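You operate a simulated robot arm through the tools that you are given. There is no shell and no other tool. Be economical: measure what you need, move in short steps, check, and stop when the job is done.

Carry out the task below with a simulated robot arm. There is one attempt and no reset: what you move stays moved.

TASK
Wipe the blue stirrer's plate, set the beaker on it, drop in the short bar and run it at 4.
Fine: beaker on the middle of the plate; sponge back where it lay; the bar spins in step.

It is judged by the outcome, as a careful person would: the job done as asked, and still so three seconds after it is handed in. It fails if anything else is knocked over, pushed out of place, dropped, spilled or broken.

THE ROBOT
A 7-joint arm with a two-finger parallel gripper, fixed in place. Base frame: the origin is at the foot of the arm, x ahead of it, y to its left, z up; the work surface is at about z = 0. Lengths are in mm, angles in rad, forces in N, time in s.
With the tool pointing down near the work surface it reaches from about 220 to 580 mm from the base axis. Its first joint turns from -1.152 to 1.152 rad. Payload 2.5 kg.
Tool frame: the origin (TCP) lies between the finger pads and is the grasp point; the fingertips stand 23 mm ahead of it; z points along the fingers, y is the line along which they close. The gripper opens to 94 mm. The fingers are 38 mm wide and 10 mm thick; the gripper's body (54 by 96 mm) begins 39 mm behind the TCP.
Orientation is told as [roll, pitch, yaw] about the base's x, y, z axes, in that order, counted from this pose: with the fingers straight down and closing along the base's y, the tool's x points along the base's -x, its y along +y and its z along -z.

THE INTERFACE
- The arm moves only by the tool arm_command. Its argument "plan" is one flat list of numbers, 7 for each row, row after row: the shift along the base's x, y, z in mm, then the turn, a rotation vector about the base's x, y, z in rad, then the opening, from 0 (shut) to 1 (fully open). In form: [tx, ty, tz, wx, wy, wz, hand, tx, ty, tz, wx, wy, wz, hand, ...]. A call has 1 to 8 rows; each row shifts and turns the commanded pose from where the row before left it. A row lasts 0.2 s, in which the tool goes at most 50 mm and 0.15 rad; a call with a longer step from one row to the next is refused whole, and so is a gripper value outside its range. A pose out of reach is approached as far as the arm can. The call stops where the force on the tool passes 70 N (or 10 N more than at its start, if that is more) or the arm is blocked; 0.2 s more then pass. The fingers move at their own pace (about 108 mm/s each) and stop on an object; they squeeze with about 42 N. The grip force told is the motor's: it shows also when the fingers shut on nothing. Time passes only in rows, and 0.2 s behind the last, so rows that do not move let the fingers close. It gives the time, the measured TCP pose, the force on the tool (base axes), the opening and the grip force at its end, in the units of the frame above (readings bear some noise), and new pictures: "pictures" is both (left out), scene, wrist or none.
- Cameras (640 x 400 px; columns grow to the right, rows downward): "scene" is fixed at [93, -393.7, 544.7]; the picture's right is [0.96, -0.27, 0.00], its down [-0.15, -0.53, -0.84] and it looks along [0.23, 0.80, -0.55] (base axes); focal length 296 px, centre (320, 200). "wrist" rides on the gripper at [-39, 0, -44] in the tool frame; the picture's right is [0.00, -1.00, 0.00], its down [0.97, 0.00, -0.24] and it looks along [0.24, 0.00, 0.97] (tool axes); focal length 218 px, centre (320, 200).
- locate(camera, pixels): there is no depth. For up to 12 entries [column, row, z] of the newest picture of that camera ("zoom" is the newest enlarged one), the place [x, y] in the base frame at which the ray of that pixel passes the height z, good to about 2 mm. No time passes.
- close_up(camera, box): a new picture of the part [left, top, right, bottom] of that camera's present view, enlarged. No time passes.
- finish_job(): hands the job in; it is judged then, once.

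Work in short steps. Measure before you move; look again where a grasp or a placing could have gone wrong, and mend it. You have 80 turns and 120 pictures in all, the two below and enlarged ones among them. Open the gripper and draw the arm clear of the work before you hand the job in, unless the task says otherwise; then end with one line.

The tools are called after "Emit:" as name(argument=value, ...) on one line, values as JSON. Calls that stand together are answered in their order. arm_command: Moves the arm, as the interface text tells. Its arguments: {"type":"object","properties":{"plan":{"type":"array"},"pictures":{"type":"string","enum":["both","scene","wrist","none"]}},"required":["plan"]} The other tools are called the same way: locate (camera, pixels) gives the place at which the rays of pixels pass given heights; close_up (camera, box) takes an enlarged picture of a part of a camera's view; finish_job () hands the job in.

At the start:

```text
t: 0.0
eef_pos: [240.7, 243.5, 387.4]
tool_rot: [0.001, 0.0, 0.002]
wrist_force: [-0.1, -0.6, 0.0]
grip_width: 94.0
gripper_force: 0.0
```

scene: 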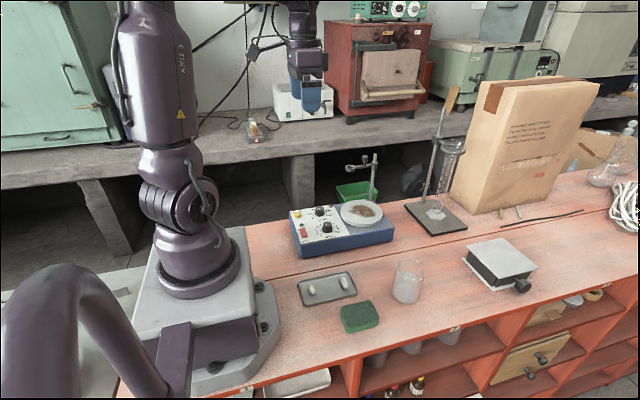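
wrist: 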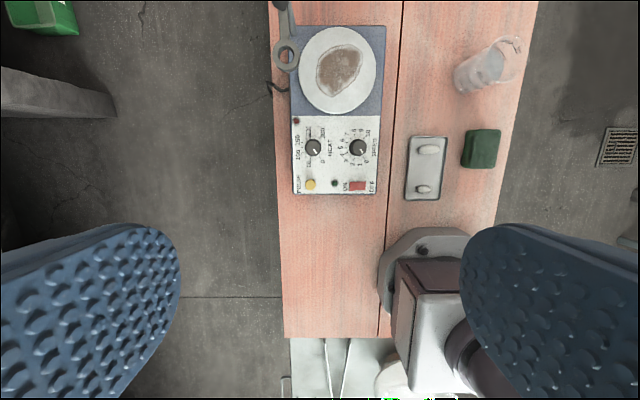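

The stirrer is around (345,225), the sponge at (360,317), the beaker at (407,282) and the bar tray at (327,288). I'll enlarge these first.

Emit:
close_up(camera="scene", box=[270, 180, 450, 340])

Emit:
close_up(camera="wrist", box=[260, 10, 540, 210])

Emit:
locate(camera="wrist", pixels=[[338, 70, 60], [301, 70, 60], [376, 70, 60], [338, 27, 60], [338, 113, 60], [429, 149, 8], [424, 188, 8], [481, 149, 25], [313, 147, 65], [358, 147, 65], [358, 185, 60], [475, 75, 5]])

Emit:
locate(camera="scene", pixels=[[361, 213, 60], [340, 212, 60], [383, 212, 60], [405, 298, 0], [311, 291, 8], [345, 281, 8], [342, 319, 25], [379, 310, 25], [346, 333, 0], [380, 323, 0], [373, 155, 150], [436, 205, 0]])

```text
2.50 times, centred on (360, 260) of scene
```

zoom: 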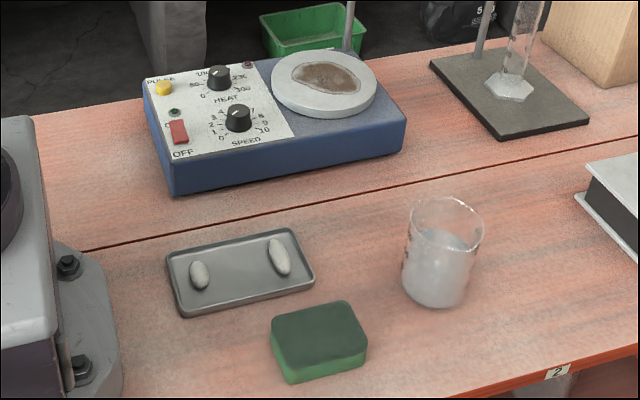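

```text
2.00 times, centred on (400, 110) of wrist
```

zoom: 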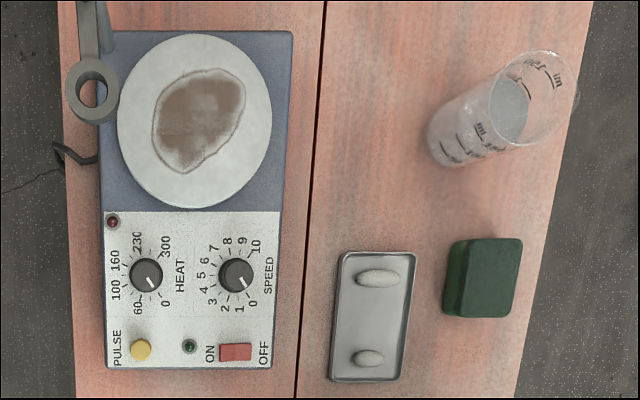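

```text
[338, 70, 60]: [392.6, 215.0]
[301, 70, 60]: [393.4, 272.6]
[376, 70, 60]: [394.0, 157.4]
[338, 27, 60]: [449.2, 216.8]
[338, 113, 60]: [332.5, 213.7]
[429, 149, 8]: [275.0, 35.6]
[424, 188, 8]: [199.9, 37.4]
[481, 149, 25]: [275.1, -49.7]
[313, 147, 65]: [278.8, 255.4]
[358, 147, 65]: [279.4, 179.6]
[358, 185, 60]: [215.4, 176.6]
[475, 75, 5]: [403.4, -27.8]
```

```text
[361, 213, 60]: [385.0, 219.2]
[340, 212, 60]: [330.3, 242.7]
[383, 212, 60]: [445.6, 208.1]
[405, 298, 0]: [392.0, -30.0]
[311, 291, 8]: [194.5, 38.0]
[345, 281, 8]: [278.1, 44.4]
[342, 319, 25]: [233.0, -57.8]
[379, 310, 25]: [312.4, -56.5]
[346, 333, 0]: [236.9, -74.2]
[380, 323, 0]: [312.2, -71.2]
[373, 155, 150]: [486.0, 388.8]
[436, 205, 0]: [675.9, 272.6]
```

The bars lie across the tray, with the shorter one at about (199,38). I'll fix the clamp ring's height and the sponge and beaker sizes by checking them in both views.

Emit:
locate(camera="wrist", pixels=[[286, 55, 100], [286, 55, 150], [286, 55, 200], [289, 20, 150], [454, 88, 0], [515, 55, 80], [485, 130, 30], [480, 168, 30], [462, 145, 30], [501, 150, 30]])

Emit:
close_up(camera="scene", box=[320, 130, 420, 230])

Emit:
locate(camera="scene", pixels=[[350, 168, 100], [350, 168, 150], [350, 168, 200], [374, 155, 150], [374, 155, 200], [409, 262, 80], [396, 263, 80], [424, 268, 80], [405, 302, 0]])

```text
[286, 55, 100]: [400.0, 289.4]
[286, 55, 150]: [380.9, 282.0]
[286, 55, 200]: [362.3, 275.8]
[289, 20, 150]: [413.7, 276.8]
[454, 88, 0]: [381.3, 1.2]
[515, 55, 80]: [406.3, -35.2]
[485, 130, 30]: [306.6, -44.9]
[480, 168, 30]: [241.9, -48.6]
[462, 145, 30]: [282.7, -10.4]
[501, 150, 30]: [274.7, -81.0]
```

```text
4.00 times, centred on (370, 180) of scene
```

zoom: 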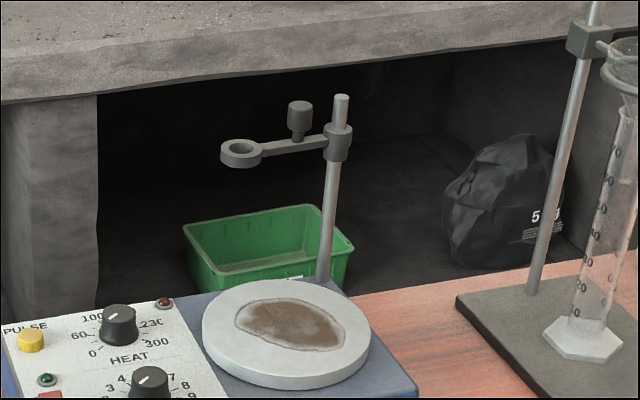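

```text
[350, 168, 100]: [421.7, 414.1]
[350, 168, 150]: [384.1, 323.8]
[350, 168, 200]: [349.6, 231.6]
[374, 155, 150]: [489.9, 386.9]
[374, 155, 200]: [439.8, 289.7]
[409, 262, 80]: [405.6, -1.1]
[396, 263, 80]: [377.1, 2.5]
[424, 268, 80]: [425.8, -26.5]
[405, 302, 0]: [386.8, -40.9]
```

The ring is at about (370,279,174), close to the plate, so over the plate I'll work with the tool yawed −90°. Now I'll move above the sponge for a measured look.

Emit:
arm_command(plan=[4, -36.5, -19, 0, 0, 0, 1, 4, -36.5, -19, 0, 0, 0, 1, 4, -36.5, -19, 0, 0, 0, 1, 4, -36.5, -19, 0, 0, 0, 1, 4, -36.5, -19, 0, 0, 0, 1, 4, -36.5, -19, 0, 0, 0, 1, 4, -36.5, -19, 0, 0, 0, 1, 4, -36.5, -19, 0, 0, 0, 1])

```text
t: 1.8
eef_pos: [272.2, -47.8, 235.6]
tool_rot: [0.0, -0.001, 0.003]
wrist_force: [0.0, -0.8, -1.1]
grip_width: 94.0
gripper_force: 0.1
```

scene: 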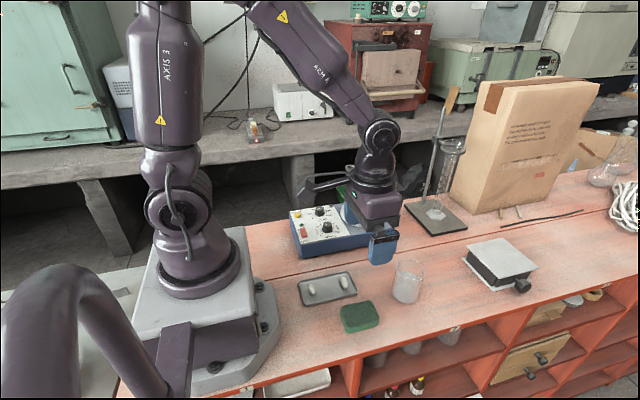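
wrist: 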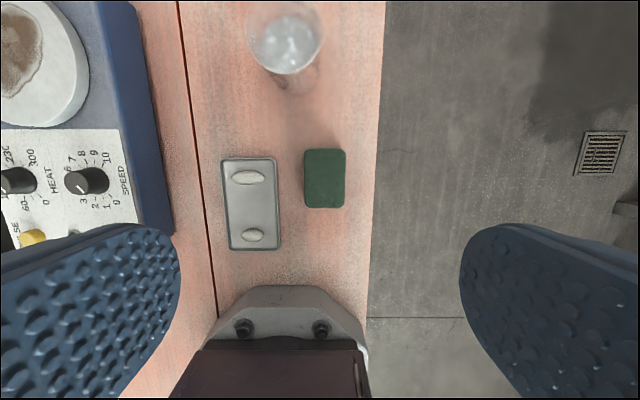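

Emit:
locate(camera="wrist", pixels=[[304, 178, 25], [345, 178, 25], [325, 149, 25], [325, 208, 25], [222, 160, 8], [275, 157, 8], [231, 249, 8], [281, 247, 8], [248, 178, 8], [253, 235, 8], [242, 235, 8], [265, 235, 8]])

Emit:
close_up(camera="wrist", box=[210, 140, 370, 260])

```text
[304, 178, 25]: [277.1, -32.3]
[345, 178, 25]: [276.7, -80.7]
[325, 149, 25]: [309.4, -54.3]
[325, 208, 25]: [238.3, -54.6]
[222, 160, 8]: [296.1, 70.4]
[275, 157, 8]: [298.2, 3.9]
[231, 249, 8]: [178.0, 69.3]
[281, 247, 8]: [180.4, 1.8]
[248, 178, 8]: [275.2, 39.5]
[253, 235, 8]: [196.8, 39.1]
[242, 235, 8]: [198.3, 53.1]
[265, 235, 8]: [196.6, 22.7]
```

```text
3.33 times, centred on (290, 200) of wrist
```

zoom: 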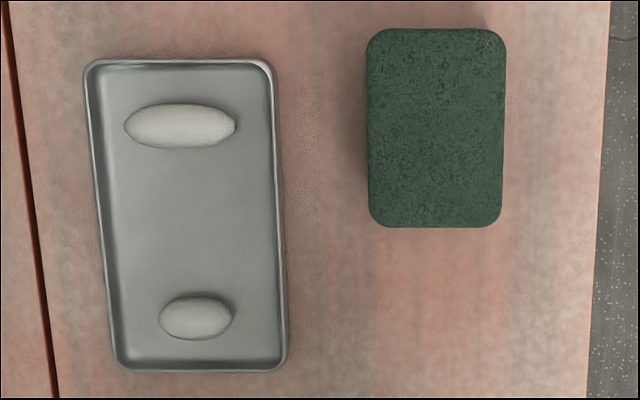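

The sponge spans x 238–309 and y −32 to −81, so its centre is (274,−56.5) and it sits square. I'll descend with a narrower opening, keep the tips about 9 mm above the bench and close.

Emit:
arm_command(plan=[2, -8.5, -35, 0, 0, 0, 0.75, 0, 0, -35, 0, 0, 0, 0.75, 0, 0, -35, 0, 0, 0, 0.75, 0, 0, -35, 0, 0, 0, 0.75, 0, 0, -35, 0, 0, 0, 0.75, 0, 0, -20, 0, 0, 0, 0.75, 0, 0, -8, 0, 0, 0, 0.75, 0, 0, 0, 0, 0, 0, 0.75])

Emit:
close_up(camera="scene", box=[280, 240, 440, 340])

```text
t: 3.6
eef_pos: [275.7, -58.0, 31.3]
tool_rot: [0.0, -0.001, -0.001]
wrist_force: [0.3, -0.4, -0.5]
grip_width: 70.6
gripper_force: 0.1
```

scene: 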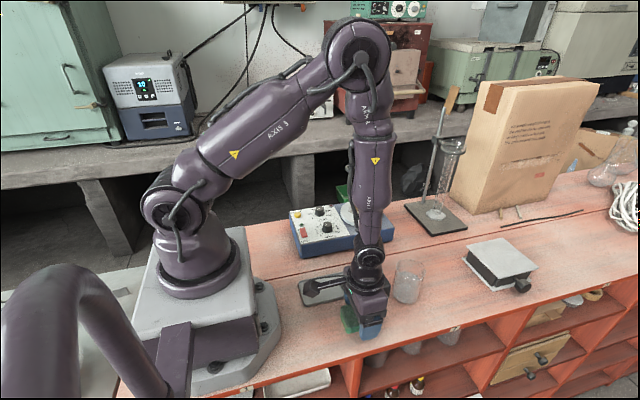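
wrist: 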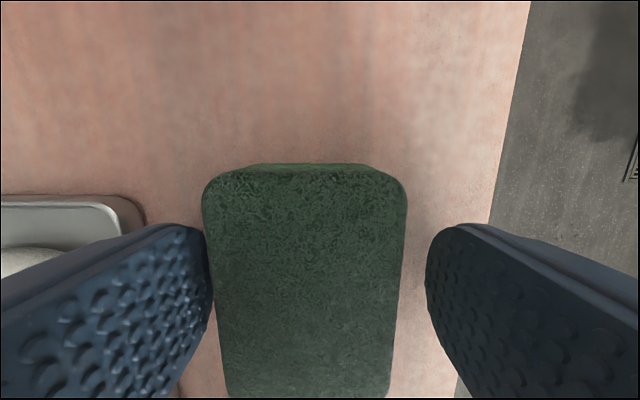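

```text
4.00 times, centred on (360, 290) of scene
```

zoom: 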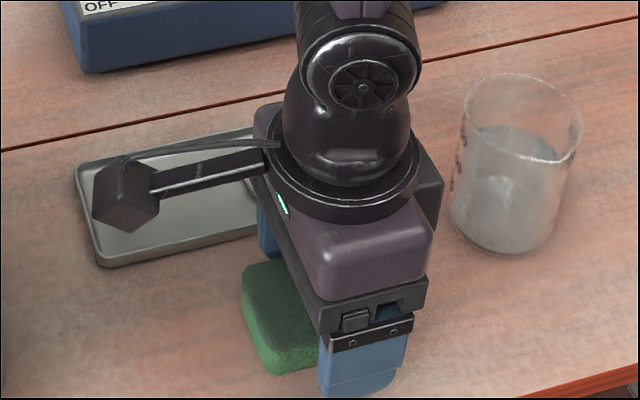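

The sponge is between the fingers. A stalk with a cube sticks out on the −x side of the gripper at zoom (125,195), so I need its size before choosing the yaw.

Emit:
locate(camera="zoom", pixels=[[125, 195, 60], [125, 195, 80], [125, 195, 100], [125, 195, 130], [120, 230, 60], [120, 230, 80], [265, 160, 100], [265, 160, 80], [265, 160, 130], [425, 180, 100]])

Emit:
arm_command(plan=[0, 0, 0, 0, 0, 0, 0.3, 0, 0, 0, 0, 0, 0, 0.3, 0, 0, 0, 0, 0, 0, 0.3], pictures="wrist")

```text
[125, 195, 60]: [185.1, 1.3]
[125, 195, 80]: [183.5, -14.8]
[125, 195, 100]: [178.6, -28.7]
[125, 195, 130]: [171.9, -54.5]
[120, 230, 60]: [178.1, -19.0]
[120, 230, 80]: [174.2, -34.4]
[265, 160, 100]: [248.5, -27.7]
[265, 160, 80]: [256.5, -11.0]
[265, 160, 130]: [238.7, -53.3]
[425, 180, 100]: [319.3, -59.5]
```

```text
t: 4.4
eef_pos: [274.8, -57.8, 31.6]
tool_rot: [0.001, 0.0, 0.001]
wrist_force: [-0.3, 0.1, 0.9]
grip_width: 44.9
gripper_force: 42.1
```

wrist: 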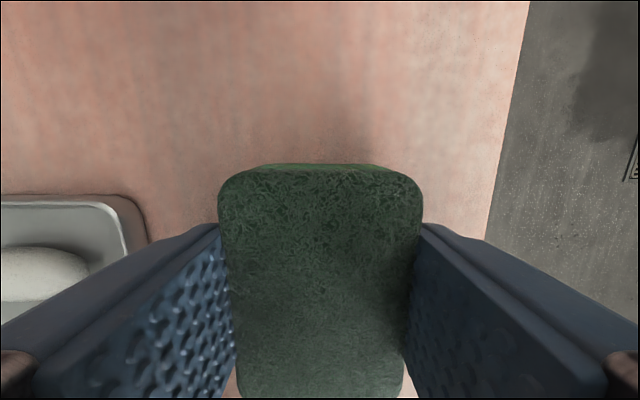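

The sponge is held at 44.9 mm. The cube sits about 100 mm out on the tool's +x side, so I'll yaw +90° to point it toward −y, away from the rod. I'll lift now and turn on the way.

Emit:
arm_command(plan=[0, 0, 40, 0, 0, 0, 0.3, 0, 0, 40, 0, 0, 0, 0.3, 0, 0, 40, 0, 0, 0, 0.3, 0, 0, 40, 0, 0, 0, 0.3, 0, 0, 40, 0, 0, 0.1428, 0.3, 10, 20, 0, 0, 0, 0.1428, 0.3, 15, 30, 0, 0, 0, 0.1428, 0.3, 15, 30, 0, 0, 0, 0.1428, 0.3], pictures="none")

Emit:
arm_command(plan=[15, 35, 0, 0, 0, 0.1428, 0.3, 15, 35, 0, 0, 0, 0.1428, 0.3, 15, 35, 0, 0, 0, 0.1428, 0.3, 15, 35, 0, 0, 0, 0.1428, 0.3, 10, 30, 0, 0, 0, 0.1428, 0.3, 5, 20, 0, 0, 0, 0.1428, 0.3, 0, 0, 0, 0, 0, 0.1428, 0.3, 0, 0, 0, 0, 0, 0, 0.3])

```text
t: 6.2
eef_pos: [315.5, 24.7, 231.9]
tool_rot: [-0.001, 0.0, 0.575]
wrist_force: [1.0, 1.1, -0.4]
grip_width: 45.0
gripper_force: 42.2
```

```text
t: 8.0
eef_pos: [389.1, 212.4, 231.8]
tool_rot: [-0.001, 0.0, 1.571]
wrist_force: [0.3, -0.3, -0.2]
grip_width: 45.0
gripper_force: 42.0
```

scene: 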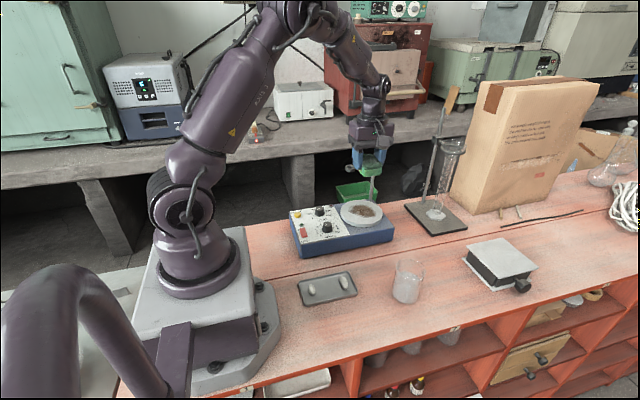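
wrist: 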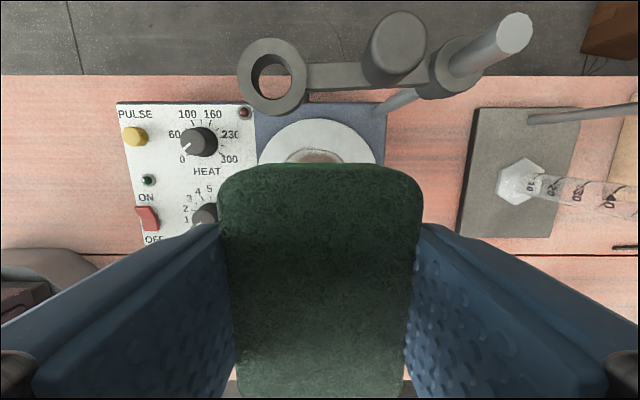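

Emit:
locate(camera="wrist", pixels=[[272, 75, 178], [272, 118, 170], [238, 75, 178], [307, 75, 178], [400, 45, 200], [310, 65, 178], [418, 95, 165], [372, 110, 50], [376, 160, 63], [257, 160, 63], [318, 119, 63], [512, 35, 205]])

Emit:
close_up(camera="scene", box=[300, 100, 440, 240])

```text
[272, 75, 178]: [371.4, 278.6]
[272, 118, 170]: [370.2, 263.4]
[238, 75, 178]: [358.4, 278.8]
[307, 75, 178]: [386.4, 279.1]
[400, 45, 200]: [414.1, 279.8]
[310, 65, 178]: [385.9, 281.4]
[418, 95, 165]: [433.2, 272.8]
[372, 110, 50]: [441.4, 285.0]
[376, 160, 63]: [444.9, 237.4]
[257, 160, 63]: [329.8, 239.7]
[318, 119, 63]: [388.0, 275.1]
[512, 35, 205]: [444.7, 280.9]
```

```text
2.86 times, centred on (370, 170) of scene
```

zoom: 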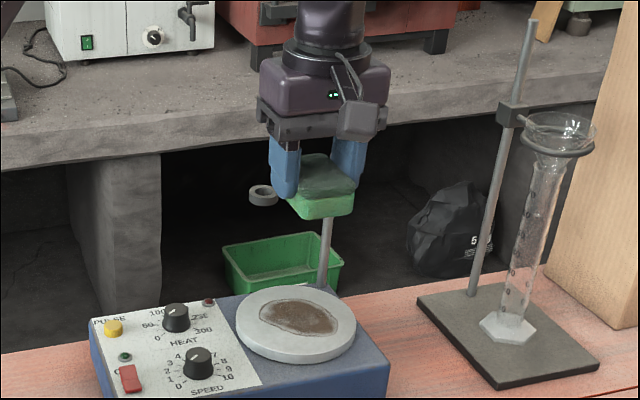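

The ring's near edge is at y≈264 and the gripper body reaches only y≈240, so there is room. I'll go down onto the plate and watch the force.

Emit:
arm_command(plan=[0, 2, -40, 0, 0, 0, 0.3, 0, 0, -40, 0, 0, 0, 0.3, 0, 0, -30, 0, 0, 0, 0.3, 0, 0, -15, 0, 0, 0, 0.3, 0, 0, -5, 0, 0, 0, 0.3, 0, 0, -3, 0, 0, 0, 0.3], pictures="none")

Emit:
close_up(camera="scene", box=[310, 140, 430, 250])

```text
t: 9.4
eef_pos: [390.1, 215.0, 100.8]
tool_rot: [-0.003, 0.0, 1.571]
wrist_force: [-8.4, -5.7, 27.1]
grip_width: 45.1
gripper_force: 41.6
```

```text
3.64 times, centred on (370, 195) of scene
```

zoom: 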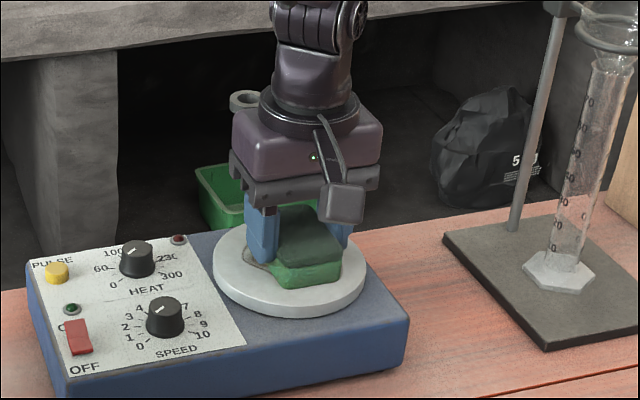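

Contact gives 27 N at z≈101. I'll ease the pressure a little and wipe in x strokes with small y shifts.

Emit:
arm_command(plan=[10, 0, 1, 0, 0, 0, 0.3, 13, 0, 0, 0, 0, 0, 0.3, 0, 6, 0, 0, 0, 0, 0.3, -16, 0, 0, 0, 0, 0, 0.3, -16, 0, 0, 0, 0, 0, 0.3, -16, 0, 0, 0, 0, 0, 0.3, 0, -8, 0, 0, 0, 0, 0.3, 16, 0, 0, 0, 0, 0, 0.3], pictures="none")

Emit:
arm_command(plan=[16, 0, 0, 0, 0, 0, 0.3, 16, 0, 0, 0, 0, 0, 0.3, 0, -6, 0, 0, 0, 0, 0.3, -16, 0, 0, 0, 0, 0, 0.3, -16, 0, 0, 0, 0, 0, 0.3, -16, 0, 0, 0, 0, 0, 0.3, 0, 8, 0, 0, 0, 0, 0.3, 24, 0, 0, 0, 0, 0, 0.3], pictures="none")

Emit:
arm_command(plan=[0, 0, 30, 0, 0, 0, 0.3, 0, -30, 40, 0, 0, 0, 0.3, 0, -40, 30, 0, 0, 0, 0.3, 0, -40, 20, 0, 0, 0, 0.3])

```text
t: 11.2
eef_pos: [367.4, 215.5, 99.0]
tool_rot: [0.025, 0.007, 1.583]
wrist_force: [-6.7, -9.4, 12.8]
grip_width: 45.1
gripper_force: 42.1
stopped in row 8: the force on the tool passed its limit (the readings are from after the stop); the commanded pose is now the measured one
```

```text
t: 11.6
eef_pos: [371.8, 214.8, 99.5]
tool_rot: [0.042, 0.015, 1.596]
wrist_force: [-4.1, -6.3, 10.1]
grip_width: 45.1
gripper_force: 41.8
stopped in row 1: the force on the tool passed its limit (the readings are from after the stop); the commanded pose is now the measured one
```

```text
t: 12.6
eef_pos: [370.1, 105.1, 219.9]
tool_rot: [0.044, 0.015, 1.596]
wrist_force: [0.6, -0.1, 0.2]
grip_width: 44.9
gripper_force: 41.7
```

scene: 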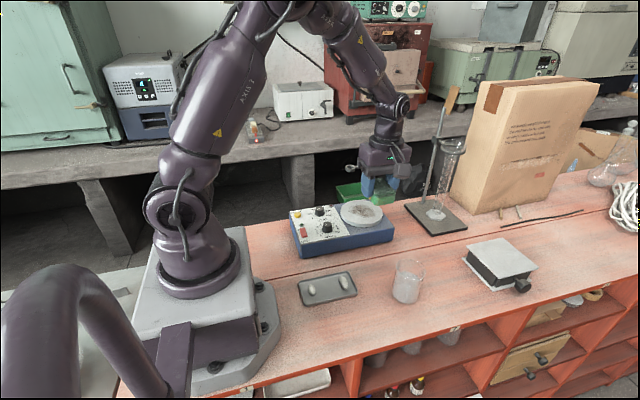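
wrist: 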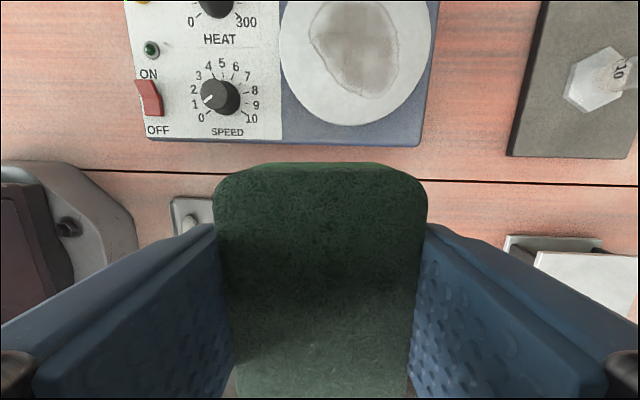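

The strokes stopped early on force, probably from the sponge's corner catching at the plate rim. The stain is fainter but still there. I'll check that the stirrer hasn't moved and what stain remains.

Emit:
close_up(camera="wrist", box=[240, 0, 480, 150])

Emit:
close_up(camera="scene", box=[280, 140, 420, 270])

Emit:
locate(camera="wrist", pixels=[[281, 50, 67], [436, 25, 67], [355, 125, 67], [310, 40, 67], [400, 40, 67], [355, 92, 67], [422, 140, 45]])

Emit:
locate(camera="scene", pixels=[[361, 213, 60], [340, 212, 60], [383, 212, 60]])

```text
2.67 times, centred on (360, 75) of wrist
```

zoom: 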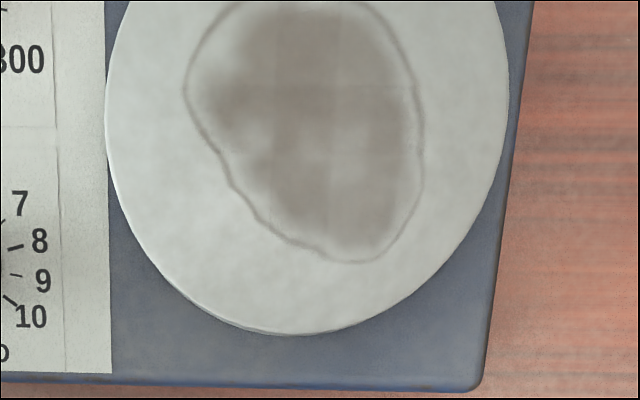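

```text
3.08 times, centred on (350, 205) of scene
```

zoom: 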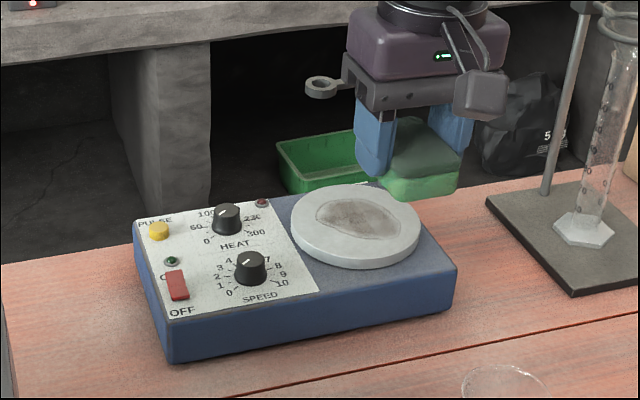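

```text
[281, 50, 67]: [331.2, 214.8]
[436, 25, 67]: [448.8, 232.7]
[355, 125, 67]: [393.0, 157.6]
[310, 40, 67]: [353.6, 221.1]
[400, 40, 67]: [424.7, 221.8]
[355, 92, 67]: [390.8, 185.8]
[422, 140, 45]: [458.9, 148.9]
```

```text
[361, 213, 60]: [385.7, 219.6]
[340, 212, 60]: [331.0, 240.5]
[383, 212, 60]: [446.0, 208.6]
```

The stirrer hasn't moved and the stain is partly lifted. I'll square the tool again, go back, and use shorter strokes (x 377–403) so the sponge stays on the plate.

Emit:
arm_command(plan=[10, 40, 0, -0.044, -0.015, -0.025, 0.3, 10, 40, 0, 0, 0, 0, 0.3, 0, 30, -30, 0, 0, 0, 0, 0.3, 0, 0, -40, 0, 0, 0, 0.3, 0, 0, -35, 0, 0, 0, 0.3, 0, 0, -10, 0, 0, 0, 0.3, 0, 0, -3, 0, 0, 0, 0.3, 0, 0, 0, 0, 0, 0, 0.3], pictures="none")

```text
refused: plan must be a list of 7 to 56 entries
```

That row had one number too many; I'll resend it corrected.

Emit:
arm_command(plan=[10, 40, 0, -0.044, -0.015, -0.025, 0.3, 10, 40, 0, 0, 0, 0, 0.3, 0, 30, -30, 0, 0, 0, 0.3, 0, 0, -40, 0, 0, 0, 0.3, 0, 0, -35, 0, 0, 0, 0.3, 0, 0, -10, 0, 0, 0, 0.3, 0, 0, -3, 0, 0, 0, 0.3, 0, 0, 0, 0, 0, 0, 0.3], pictures="none")

```text
t: 14.4
eef_pos: [392.0, 215.1, 100.9]
tool_rot: [0.025, 0.062, 1.566]
wrist_force: [3.0, -8.2, 5.5]
grip_width: 45.2
gripper_force: 41.8
```

The rotations compose in the other order, so the tilt left over is about (−0.062, 0.025) in base axes. I'll lift, remove it and press down again.

Emit:
arm_command(plan=[-2, 0, 12, 0, 0, 0, 0.3, 0, 0, 0, 0.062, -0.025, 0.005, 0.3, 0, 0, 0, 0, 0, 0, 0.3])

```text
t: 15.2
eef_pos: [388.9, 215.9, 113.8]
tool_rot: [0.004, -0.003, 1.575]
wrist_force: [-0.3, -0.7, 0.6]
grip_width: 45.2
gripper_force: 41.8
```

scene: 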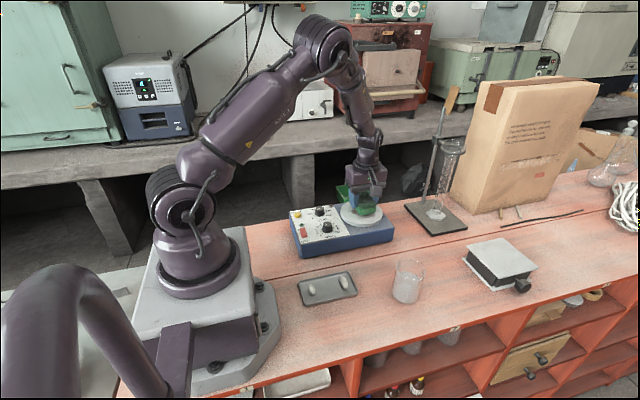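
wrist: 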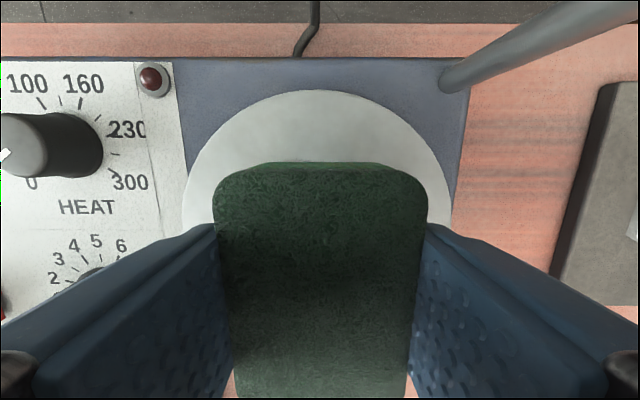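

Emit:
arm_command(plan=[0, 0, -9, 0, 0, 0, 0.3, 0, 0, -3.5, 0, 0, 0, 0.3, 7, 0, 0, 0, 0, 0, 0.3, 7, 0, 0, 0, 0, 0, 0.3, -7, 3, 0, 0, 0, 0, 0.3, -10, 0, 0, 0, 0, 0, 0.3, -10, 0, 0, 0, 0, 0, 0.3, 10, -3, 0, 0, 0, 0, 0.3], pictures="none")

Emit:
arm_command(plan=[8, -3, 0, 0, 0, 0, 0.3, 9, 0, 0, 0, 0, 0, 0.3, -9, 0, 0, 0, 0, 0, 0.3, -9, 0, 0, 0, 0, 0, 0.3, -9, 3, 0, 0, 0, 0, 0.3, 9, 0, 0, 0, 0, 0, 0.3, 9, 0, 0, 0, 0, 0, 0.3, 8, 0, 0, 0, 0, 0, 0.3], pictures="none")

Emit:
close_up(camera="scene", box=[310, 140, 430, 250])

```text
t: 17.0
eef_pos: [386.4, 216.8, 100.9]
tool_rot: [0.001, -0.004, 1.572]
wrist_force: [-0.1, -0.3, 0.4]
grip_width: 45.1
gripper_force: 42.1
```

```text
t: 18.8
eef_pos: [403.6, 216.1, 99.5]
tool_rot: [0.002, -0.003, 1.572]
wrist_force: [-0.4, -0.5, 1.4]
grip_width: 45.0
gripper_force: 41.9
```

```text
3.64 times, centred on (370, 195) of scene
```

zoom: 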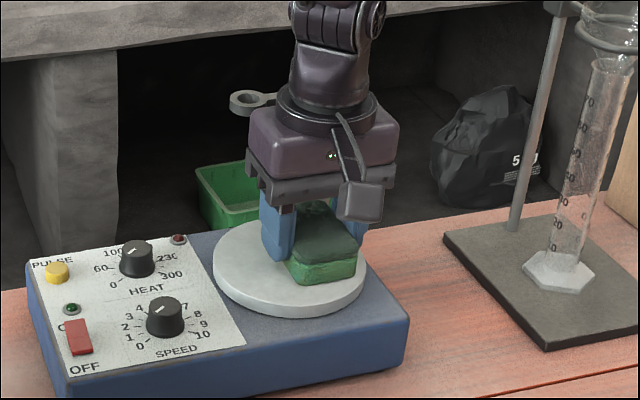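

There was almost no contact, so the sponge has slid up slightly in the grip. I'll lower in 1 mm steps until force shows.

Emit:
arm_command(plan=[-7, 0, -1.5, 0, 0, 0, 0.3, -7, 0, -1, 0, 0, 0, 0.3, 0, 0, 0, 0, 0, 0, 0.3], pictures="none")

```text
t: 19.6
eef_pos: [389.7, 215.4, 98.4]
tool_rot: [-0.002, -0.004, 1.569]
wrist_force: [8.7, -0.8, 19.1]
grip_width: 45.1
gripper_force: 41.7
```

Pressing with 19 N now. I'll stroke within the safe window.

Emit:
arm_command(plan=[7, 0, 0, 0, 0, 0, 0.3, 6, 0, 0, 0, 0, 0, 0.3, -8, 2, 0, 0, 0, 0, 0.3, -8, 0, 0, 0, 0, 0, 0.3, -8, 0, 0, 0, 0, 0, 0.3, 8, -2, 0, 0, 0, 0, 0.3, 8, 0, 0, 0, 0, 0, 0.3, 8, 0, 0, 0, 0, 0, 0.3], pictures="none")

Emit:
arm_command(plan=[-8, -3, 0, 0, 0, 0, 0.3, -8, 0, 0, 0, 0, 0, 0.3, -9, 0, 0, 0, 0, 0, 0.3, 8, 0, 0, 0, 0, 0, 0.3, 8, 0, 0, 0, 0, 0, 0.3, 8, 3, 0, 0, 0, 0, 0.3, -12, 0, 0, 0, 0, 0, 0.3, -12, 0, 0, 0, 0, 0, 0.3], pictures="none")

Emit:
arm_command(plan=[7, 0, 0, 0, 0, 0, 0.3, 6, 0, 0, 0, 0, 0, 0.3, 0, 0, 30, 0, 0, 0, 0.3, 0, -30, 40, 0, 0, 0, 0.3, 0, -40, 40, 0, 0, 0, 0.3, 0, -40, 20, 0, 0, 0, 0.3])

Emit:
close_up(camera="wrist", box=[180, 0, 440, 160])

```text
t: 21.4
eef_pos: [400.4, 216.5, 96.8]
tool_rot: [0.001, -0.004, 1.571]
wrist_force: [-6.6, 2.1, 9.5]
grip_width: 45.1
gripper_force: 42.2
```

```text
t: 23.2
eef_pos: [376.5, 215.6, 97.8]
tool_rot: [0.003, -0.003, 1.571]
wrist_force: [1.6, 0.3, 0.6]
grip_width: 44.7
gripper_force: 42.0
```

```text
refused: row 5 steps farther than a row can; nothing moved
```

```text
2.46 times, centred on (310, 80) of wrist
```

zoom: 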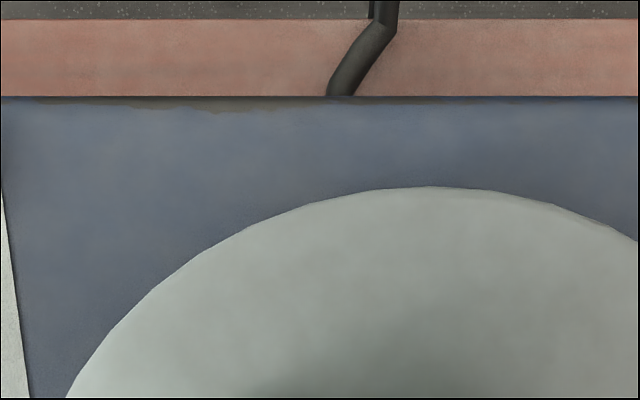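

Emit:
arm_command(plan=[13, 0, 20, 0, 0, 0, 0.3, 0, -10, 40, 0, 0, 0, 0.3, 0, -30, 35, 0, 0, 0, 0.3, 0, -40, 20, 0, 0, 0, 0.3, 0, -30, 5, 0, 0, 0, 0.3], pictures="none")

Emit:
close_up(camera="wrist", box=[180, 0, 440, 160])

Emit:
close_up(camera="scene", box=[310, 130, 430, 250])

```text
t: 24.4
eef_pos: [388.6, 105.4, 216.3]
tool_rot: [0.002, -0.002, 1.572]
wrist_force: [-1.0, -0.1, 0.8]
grip_width: 45.0
gripper_force: 41.8
```

```text
2.46 times, centred on (310, 80) of wrist
```

zoom: 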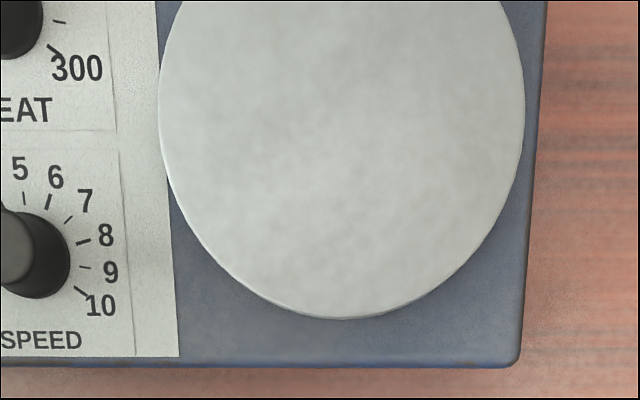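

```text
3.33 times, centred on (370, 190) of scene
```

zoom: 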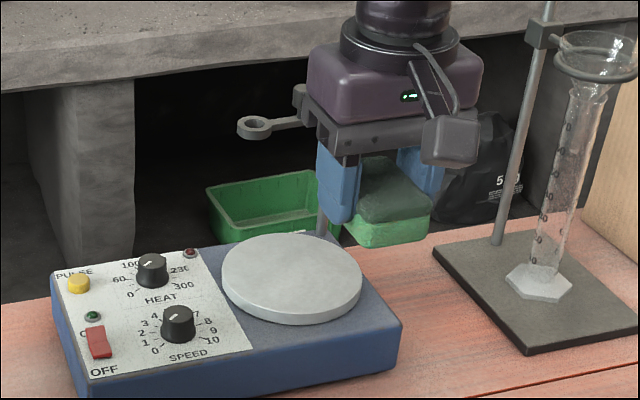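

The plate is clean. Now I'll carry the sponge back to (274,−56.5), turning back to yaw 0.

Emit:
arm_command(plan=[-10.3, -14.8, 0, 0, 0, -0.1428, 0.3, -10.3, -14.8, 0, 0, 0, -0.1428, 0.3, -10.3, -14.8, 0, 0, 0, -0.1428, 0.3, -10.3, -14.8, 0, 0, 0, -0.1428, 0.3, -10.3, -14.8, 0, 0, 0, -0.1428, 0.3, -10.3, -14.8, 0, 0, 0, -0.1428, 0.3, -10.3, -14.8, 0, 0, 0, -0.1428, 0.3, -10.3, -14.8, 0, 0, 0, -0.1428, 0.3], pictures="none")

Emit:
arm_command(plan=[-10.3, -14.8, 0, 0, 0, -0.1428, 0.3, -10.3, -14.8, 0, 0, 0, -0.1428, 0.3, -10.4, -15.2, 0, 0, 0, -0.1428, 0.3, 0, 0, -40, 0, 0, 0, 0.3, 0, 0, -40, 0, 0, 0, 0.3, 0, 0, -40, 0, 0, 0, 0.3, 0, 0, -40, 0, 0, 0, 0.3, 0, 0, -15, 0, 0, 0, 0.3])

```text
t: 26.2
eef_pos: [307.2, -13.4, 218.2]
tool_rot: [0.004, -0.002, 0.428]
wrist_force: [0.0, 0.2, -0.6]
grip_width: 45.2
gripper_force: 42.1
```

```text
t: 28.0
eef_pos: [276.6, -57.8, 42.4]
tool_rot: [0.002, -0.002, 0.001]
wrist_force: [0.5, 0.2, 0.7]
grip_width: 44.8
gripper_force: 41.3
```

scene: 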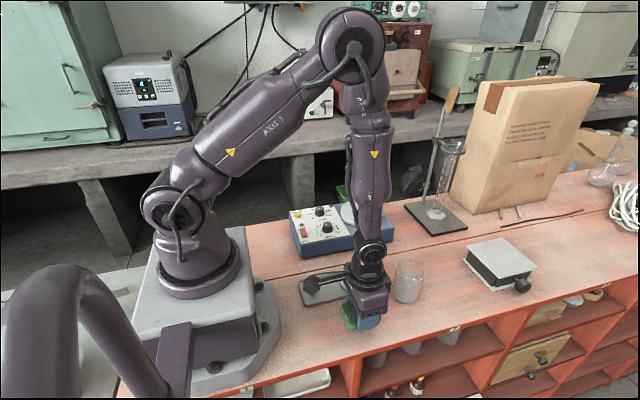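
wrist: 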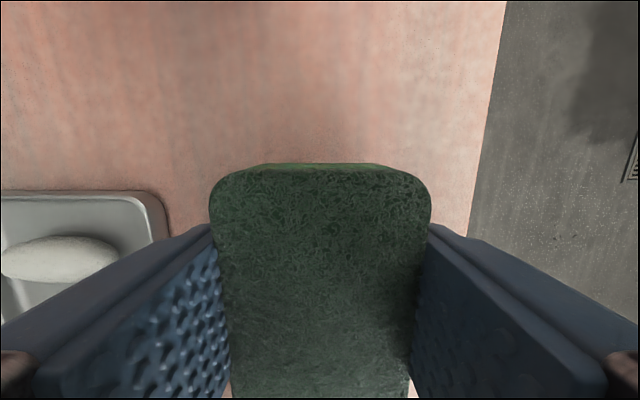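

The sponge still sits square in the grip, a few mm higher than before. I'll lower gently to touch and then open.

Emit:
arm_command(plan=[-1.5, 1, -8, 0, 0, 0, 0.3, 0, 0, -3, 0, 0, 0, 0.3, 0, 0, -2, 0, 0, 0, 0.3], pictures="none")

```text
t: 28.8
eef_pos: [274.4, -57.5, 29.2]
tool_rot: [0.004, -0.002, 0.004]
wrist_force: [-0.1, -0.8, 0.5]
grip_width: 45.0
gripper_force: 41.9
```

Emit:
arm_command(plan=[0, 0, -2, 0, 0, 0, 0.3, 0, 0, 0, 0, 0, 0, 0.3], pictures="none")

```text
t: 29.4
eef_pos: [276.0, -57.4, 27.3]
tool_rot: [0.004, -0.003, 0.002]
wrist_force: [-0.2, 0.2, 1.0]
grip_width: 44.8
gripper_force: 42.2
```

Emit:
arm_command(plan=[-1, 0, -1.3, 0, 0, 0, 0.3, 0, 0, 0, 0, 0, 0, 0.75, 0, 0, 0, 0, 0, 0, 0.75, 0, 0, 40, 0, 0, 0, 0.75, 0, 0, 40, 0, 0, 0, 0.75, 0, 0, 40, 0, 0, 0, 0.75, 0, 0, 40, 0, 0, 0, 1, 0, 8, 45, 0, 0, 0, 1])

```text
t: 31.2
eef_pos: [273.1, -50.1, 232.1]
tool_rot: [0.004, -0.003, 0.003]
wrist_force: [-0.6, 0.1, -0.1]
grip_width: 93.7
gripper_force: 0.0
```

scene: 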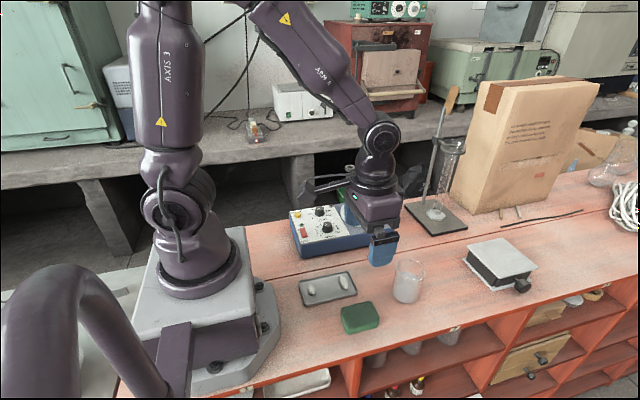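
wrist: 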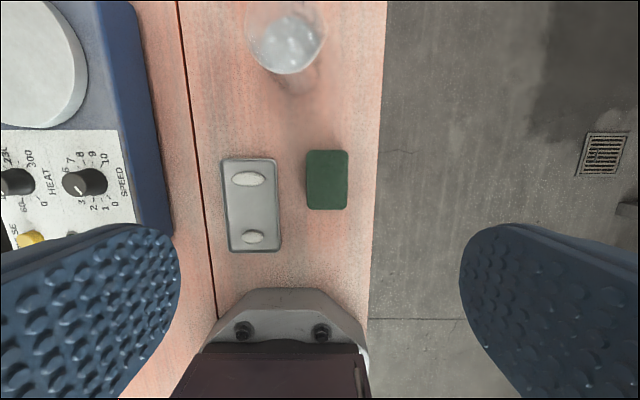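

Emit:
locate(camera="wrist", pixels=[[306, 179, 25], [347, 179, 25], [327, 150, 25], [327, 210, 25], [248, 179, 8], [253, 237, 8]])

Emit:
close_up(camera="scene", box=[370, 240, 450, 320])

Emit:
close_up(camera="wrist", box=[220, 0, 360, 110])

```text
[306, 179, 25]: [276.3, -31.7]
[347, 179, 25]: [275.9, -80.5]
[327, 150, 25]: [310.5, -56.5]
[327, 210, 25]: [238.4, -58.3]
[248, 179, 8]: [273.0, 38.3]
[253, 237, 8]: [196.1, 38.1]
```

```text
5.00 times, centred on (410, 280) of scene
```

zoom: 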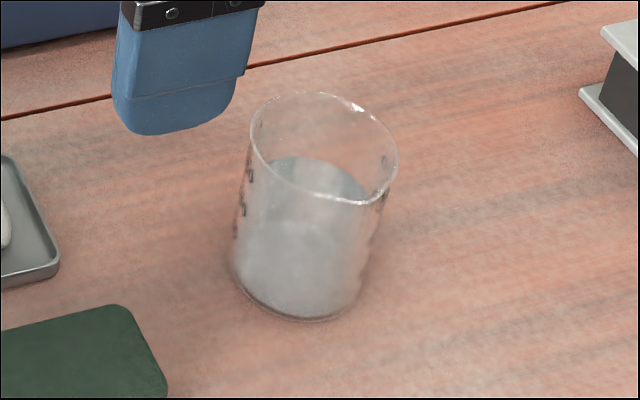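

```text
3.64 times, centred on (290, 55) of wrist
```

zoom: 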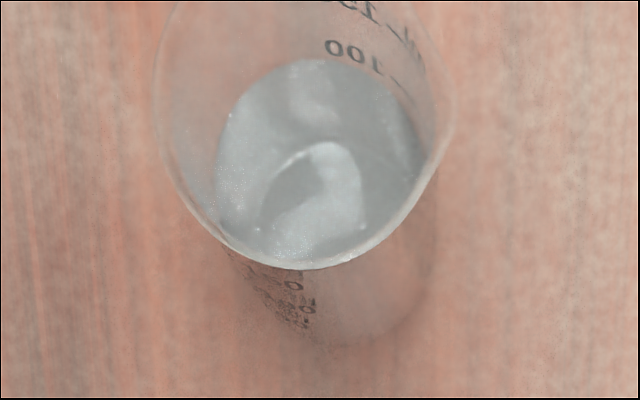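

The sponge is back at (274.5,−56.5). Next I'll look at the beaker from above.

Emit:
arm_command(plan=[40, 10, 0, 0, 0, 0, 1, 40, 10, 0, 0, 0, 0, 1, 35, 10, 0, 0, 0, 0, 1, 0, 0, 0, 0, 0, 0, 1])

```text
t: 32.2
eef_pos: [388.4, -17.2, 231.0]
tool_rot: [0.004, -0.002, 0.003]
wrist_force: [-0.2, -0.4, -0.1]
grip_width: 93.8
gripper_force: 0.0
```

scene: 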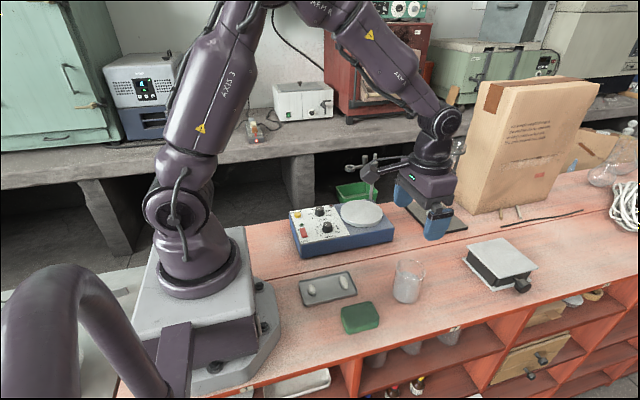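
wrist: 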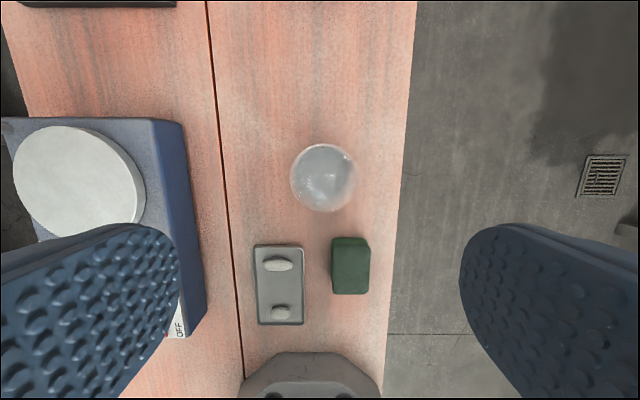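

Emit:
close_up(camera="wrist", box=[274, 130, 370, 226])

Emit:
locate(camera="wrist", pixels=[[322, 178, 80], [290, 178, 80], [355, 178, 80], [322, 144, 80], [322, 212, 80], [322, 178, 0], [58, 191, 65]])

```text
4.17 times, centred on (322, 178) of wrist
```

zoom: 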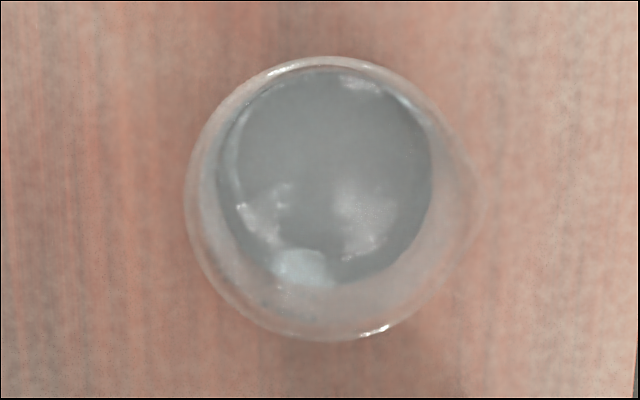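

```text
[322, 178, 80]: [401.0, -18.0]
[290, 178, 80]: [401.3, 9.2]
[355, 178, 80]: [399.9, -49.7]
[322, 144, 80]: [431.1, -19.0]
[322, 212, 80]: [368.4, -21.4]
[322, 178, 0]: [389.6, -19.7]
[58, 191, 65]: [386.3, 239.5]
```

Emit:
locate(camera="scene", pixels=[[410.8, 269.6, 60], [410.8, 269.6, 80], [410.8, 269.6, 90], [406.4, 286, 0], [406.4, 286, 5]])

Emit:
locate(camera="wrist", pixels=[[322.5, 177.7, 60], [322.5, 177.7, 80], [322.5, 177.7, 90], [289, 178, 70], [354, 178, 70]])

```text
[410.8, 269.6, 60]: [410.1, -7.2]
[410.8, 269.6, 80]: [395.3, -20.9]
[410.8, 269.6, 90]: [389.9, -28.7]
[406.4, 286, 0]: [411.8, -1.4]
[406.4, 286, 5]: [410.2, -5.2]
```

```text
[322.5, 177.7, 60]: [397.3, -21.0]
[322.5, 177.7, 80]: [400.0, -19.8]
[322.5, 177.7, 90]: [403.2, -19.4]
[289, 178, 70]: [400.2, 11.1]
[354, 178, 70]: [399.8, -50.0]
```

The beaker is about 60 mm across, with its rim at z≈78 and its centre at (399.5,−19.5). I'll yaw +90° here so I don't have to turn while carrying water, then descend around it.

Emit:
arm_command(plan=[2, 0, 0, 0, 0, 0.1428, 1, 2, 0, 0, 0, 0, 0.1428, 1, 2, 0, 0, 0, 0, 0.1428, 1, 2, 0, 0, 0, 0, 0.1428, 1, 2, 0, 0, 0, 0, 0.1428, 1, 1, -1, 0, 0, 0, 0.1428, 1, 0, -1, 0, 0, 0, 0.1428, 1, 0, 0, 0, 0, 0, 0.1428, 1], pictures="none")

Emit:
arm_command(plan=[0, 0, -20, 0, 0, 0.1428, 1, 0, 0, -30, 0, 0, 0.1428, 1, 0, 0, -30, 0, 0, 0.1428, 1, 0, 0, 0, 0, 0, 0, 1])

```text
t: 34.0
eef_pos: [399.3, -20.2, 231.1]
tool_rot: [0.004, -0.001, 1.146]
wrist_force: [0.0, 0.0, 0.8]
grip_width: 94.3
gripper_force: 0.1
```

```text
t: 35.0
eef_pos: [398.2, -19.6, 150.7]
tool_rot: [0.004, -0.001, 1.575]
wrist_force: [0.0, 0.0, -0.3]
grip_width: 94.0
gripper_force: 0.0
```

scene: 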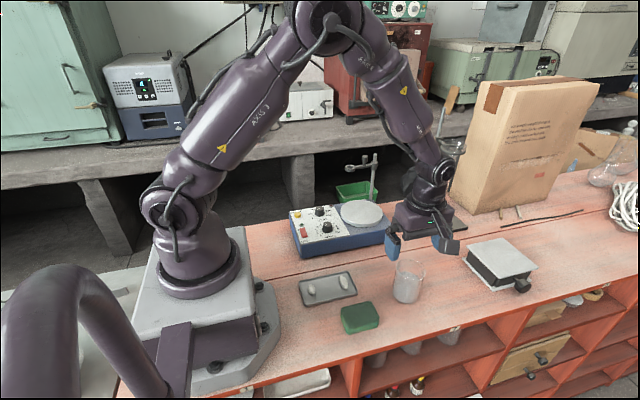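
wrist: 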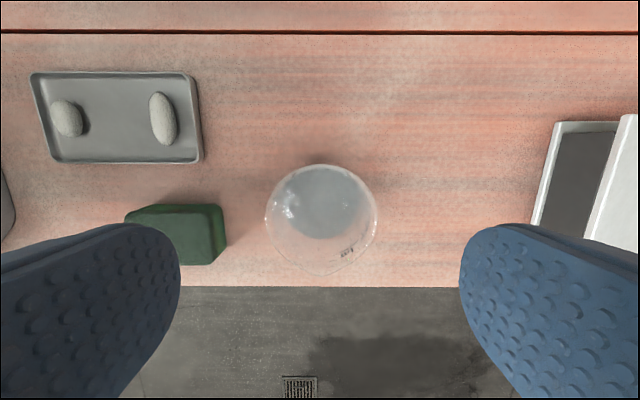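

Emit:
locate(camera="wrist", pixels=[[265, 217, 78], [378, 217, 78], [321, 164, 78], [321, 270, 78]])

Emit:
close_up(camera="wrist", box=[240, 150, 400, 290])

```text
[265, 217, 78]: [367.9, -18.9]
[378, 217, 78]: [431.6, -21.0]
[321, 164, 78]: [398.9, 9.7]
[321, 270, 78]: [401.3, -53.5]
```

```text
2.86 times, centred on (320, 220) of wrist
```

zoom: 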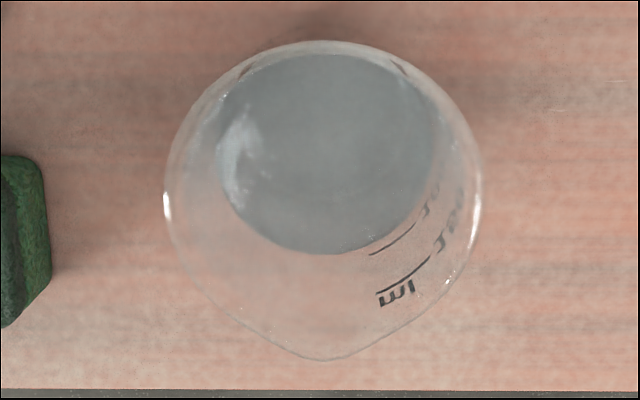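

The rim centre is (399.7,−21). I'll descend to z≈46.

Emit:
arm_command(plan=[1, -1, -30, 0, 0, 0, 1, 0, 0, -30, 0, 0, 0, 1, 0, 0, -25, 0, 0, 0, 1, 0, 0, -15, 0, 0, 0, 1, 0, 0, -4, 0, 0, 0, 1])

Emit:
close_up(camera="scene", box=[340, 180, 500, 330])

```text
t: 36.2
eef_pos: [401.2, -22.1, 46.6]
tool_rot: [0.002, -0.001, 1.568]
wrist_force: [0.6, 0.5, -0.4]
grip_width: 94.3
gripper_force: 0.1
```

scene: 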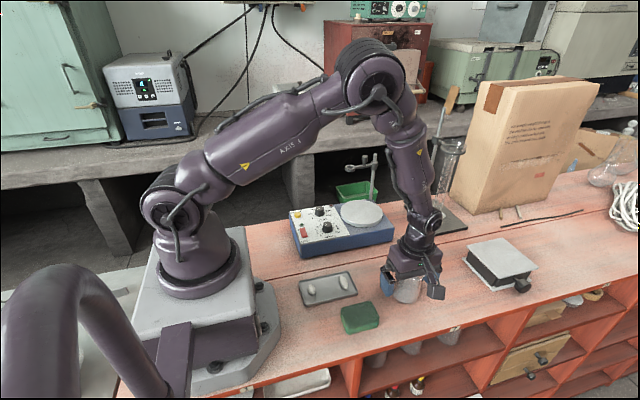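
wrist: 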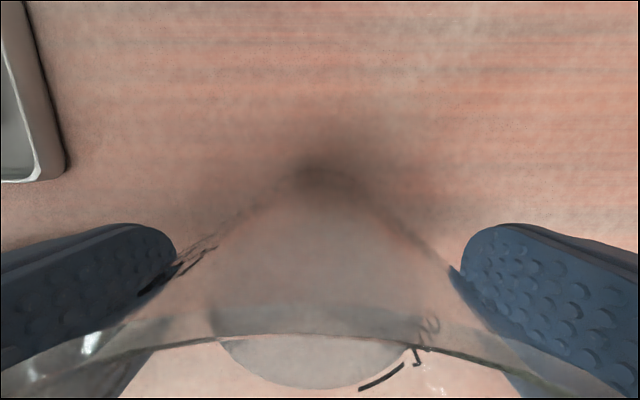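

```text
2.67 times, centred on (420, 255) of scene
```

zoom: 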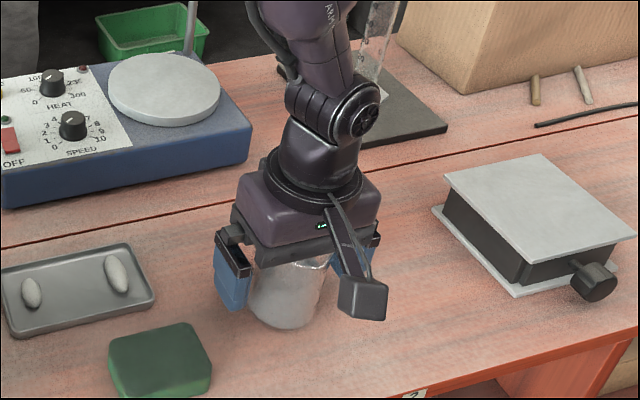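

Straddling the beaker; I'll close and check.

Emit:
arm_command(plan=[0, 0, 0, 0, 0, 0, 0.7, 0, 0, 0, 0, 0, 0, 0.55, 0, 0, 0, 0, 0, 0, 0.5, 0, 0, 0, 0, 0, 0, 0.5], pictures="wrist")

```text
t: 37.2
eef_pos: [400.3, -21.7, 47.5]
tool_rot: [0.004, -0.002, 1.572]
wrist_force: [0.0, -0.4, -0.2]
grip_width: 60.0
gripper_force: 41.9
```

wrist: 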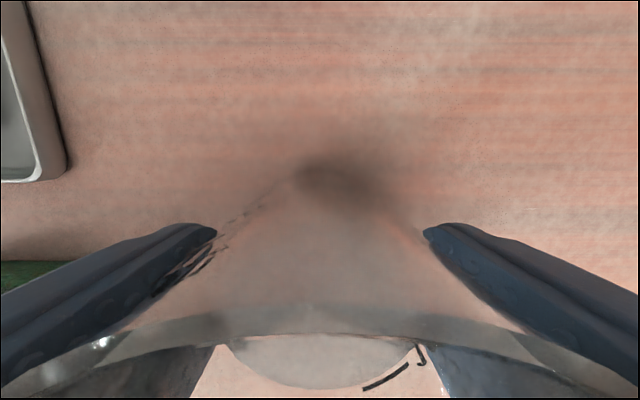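

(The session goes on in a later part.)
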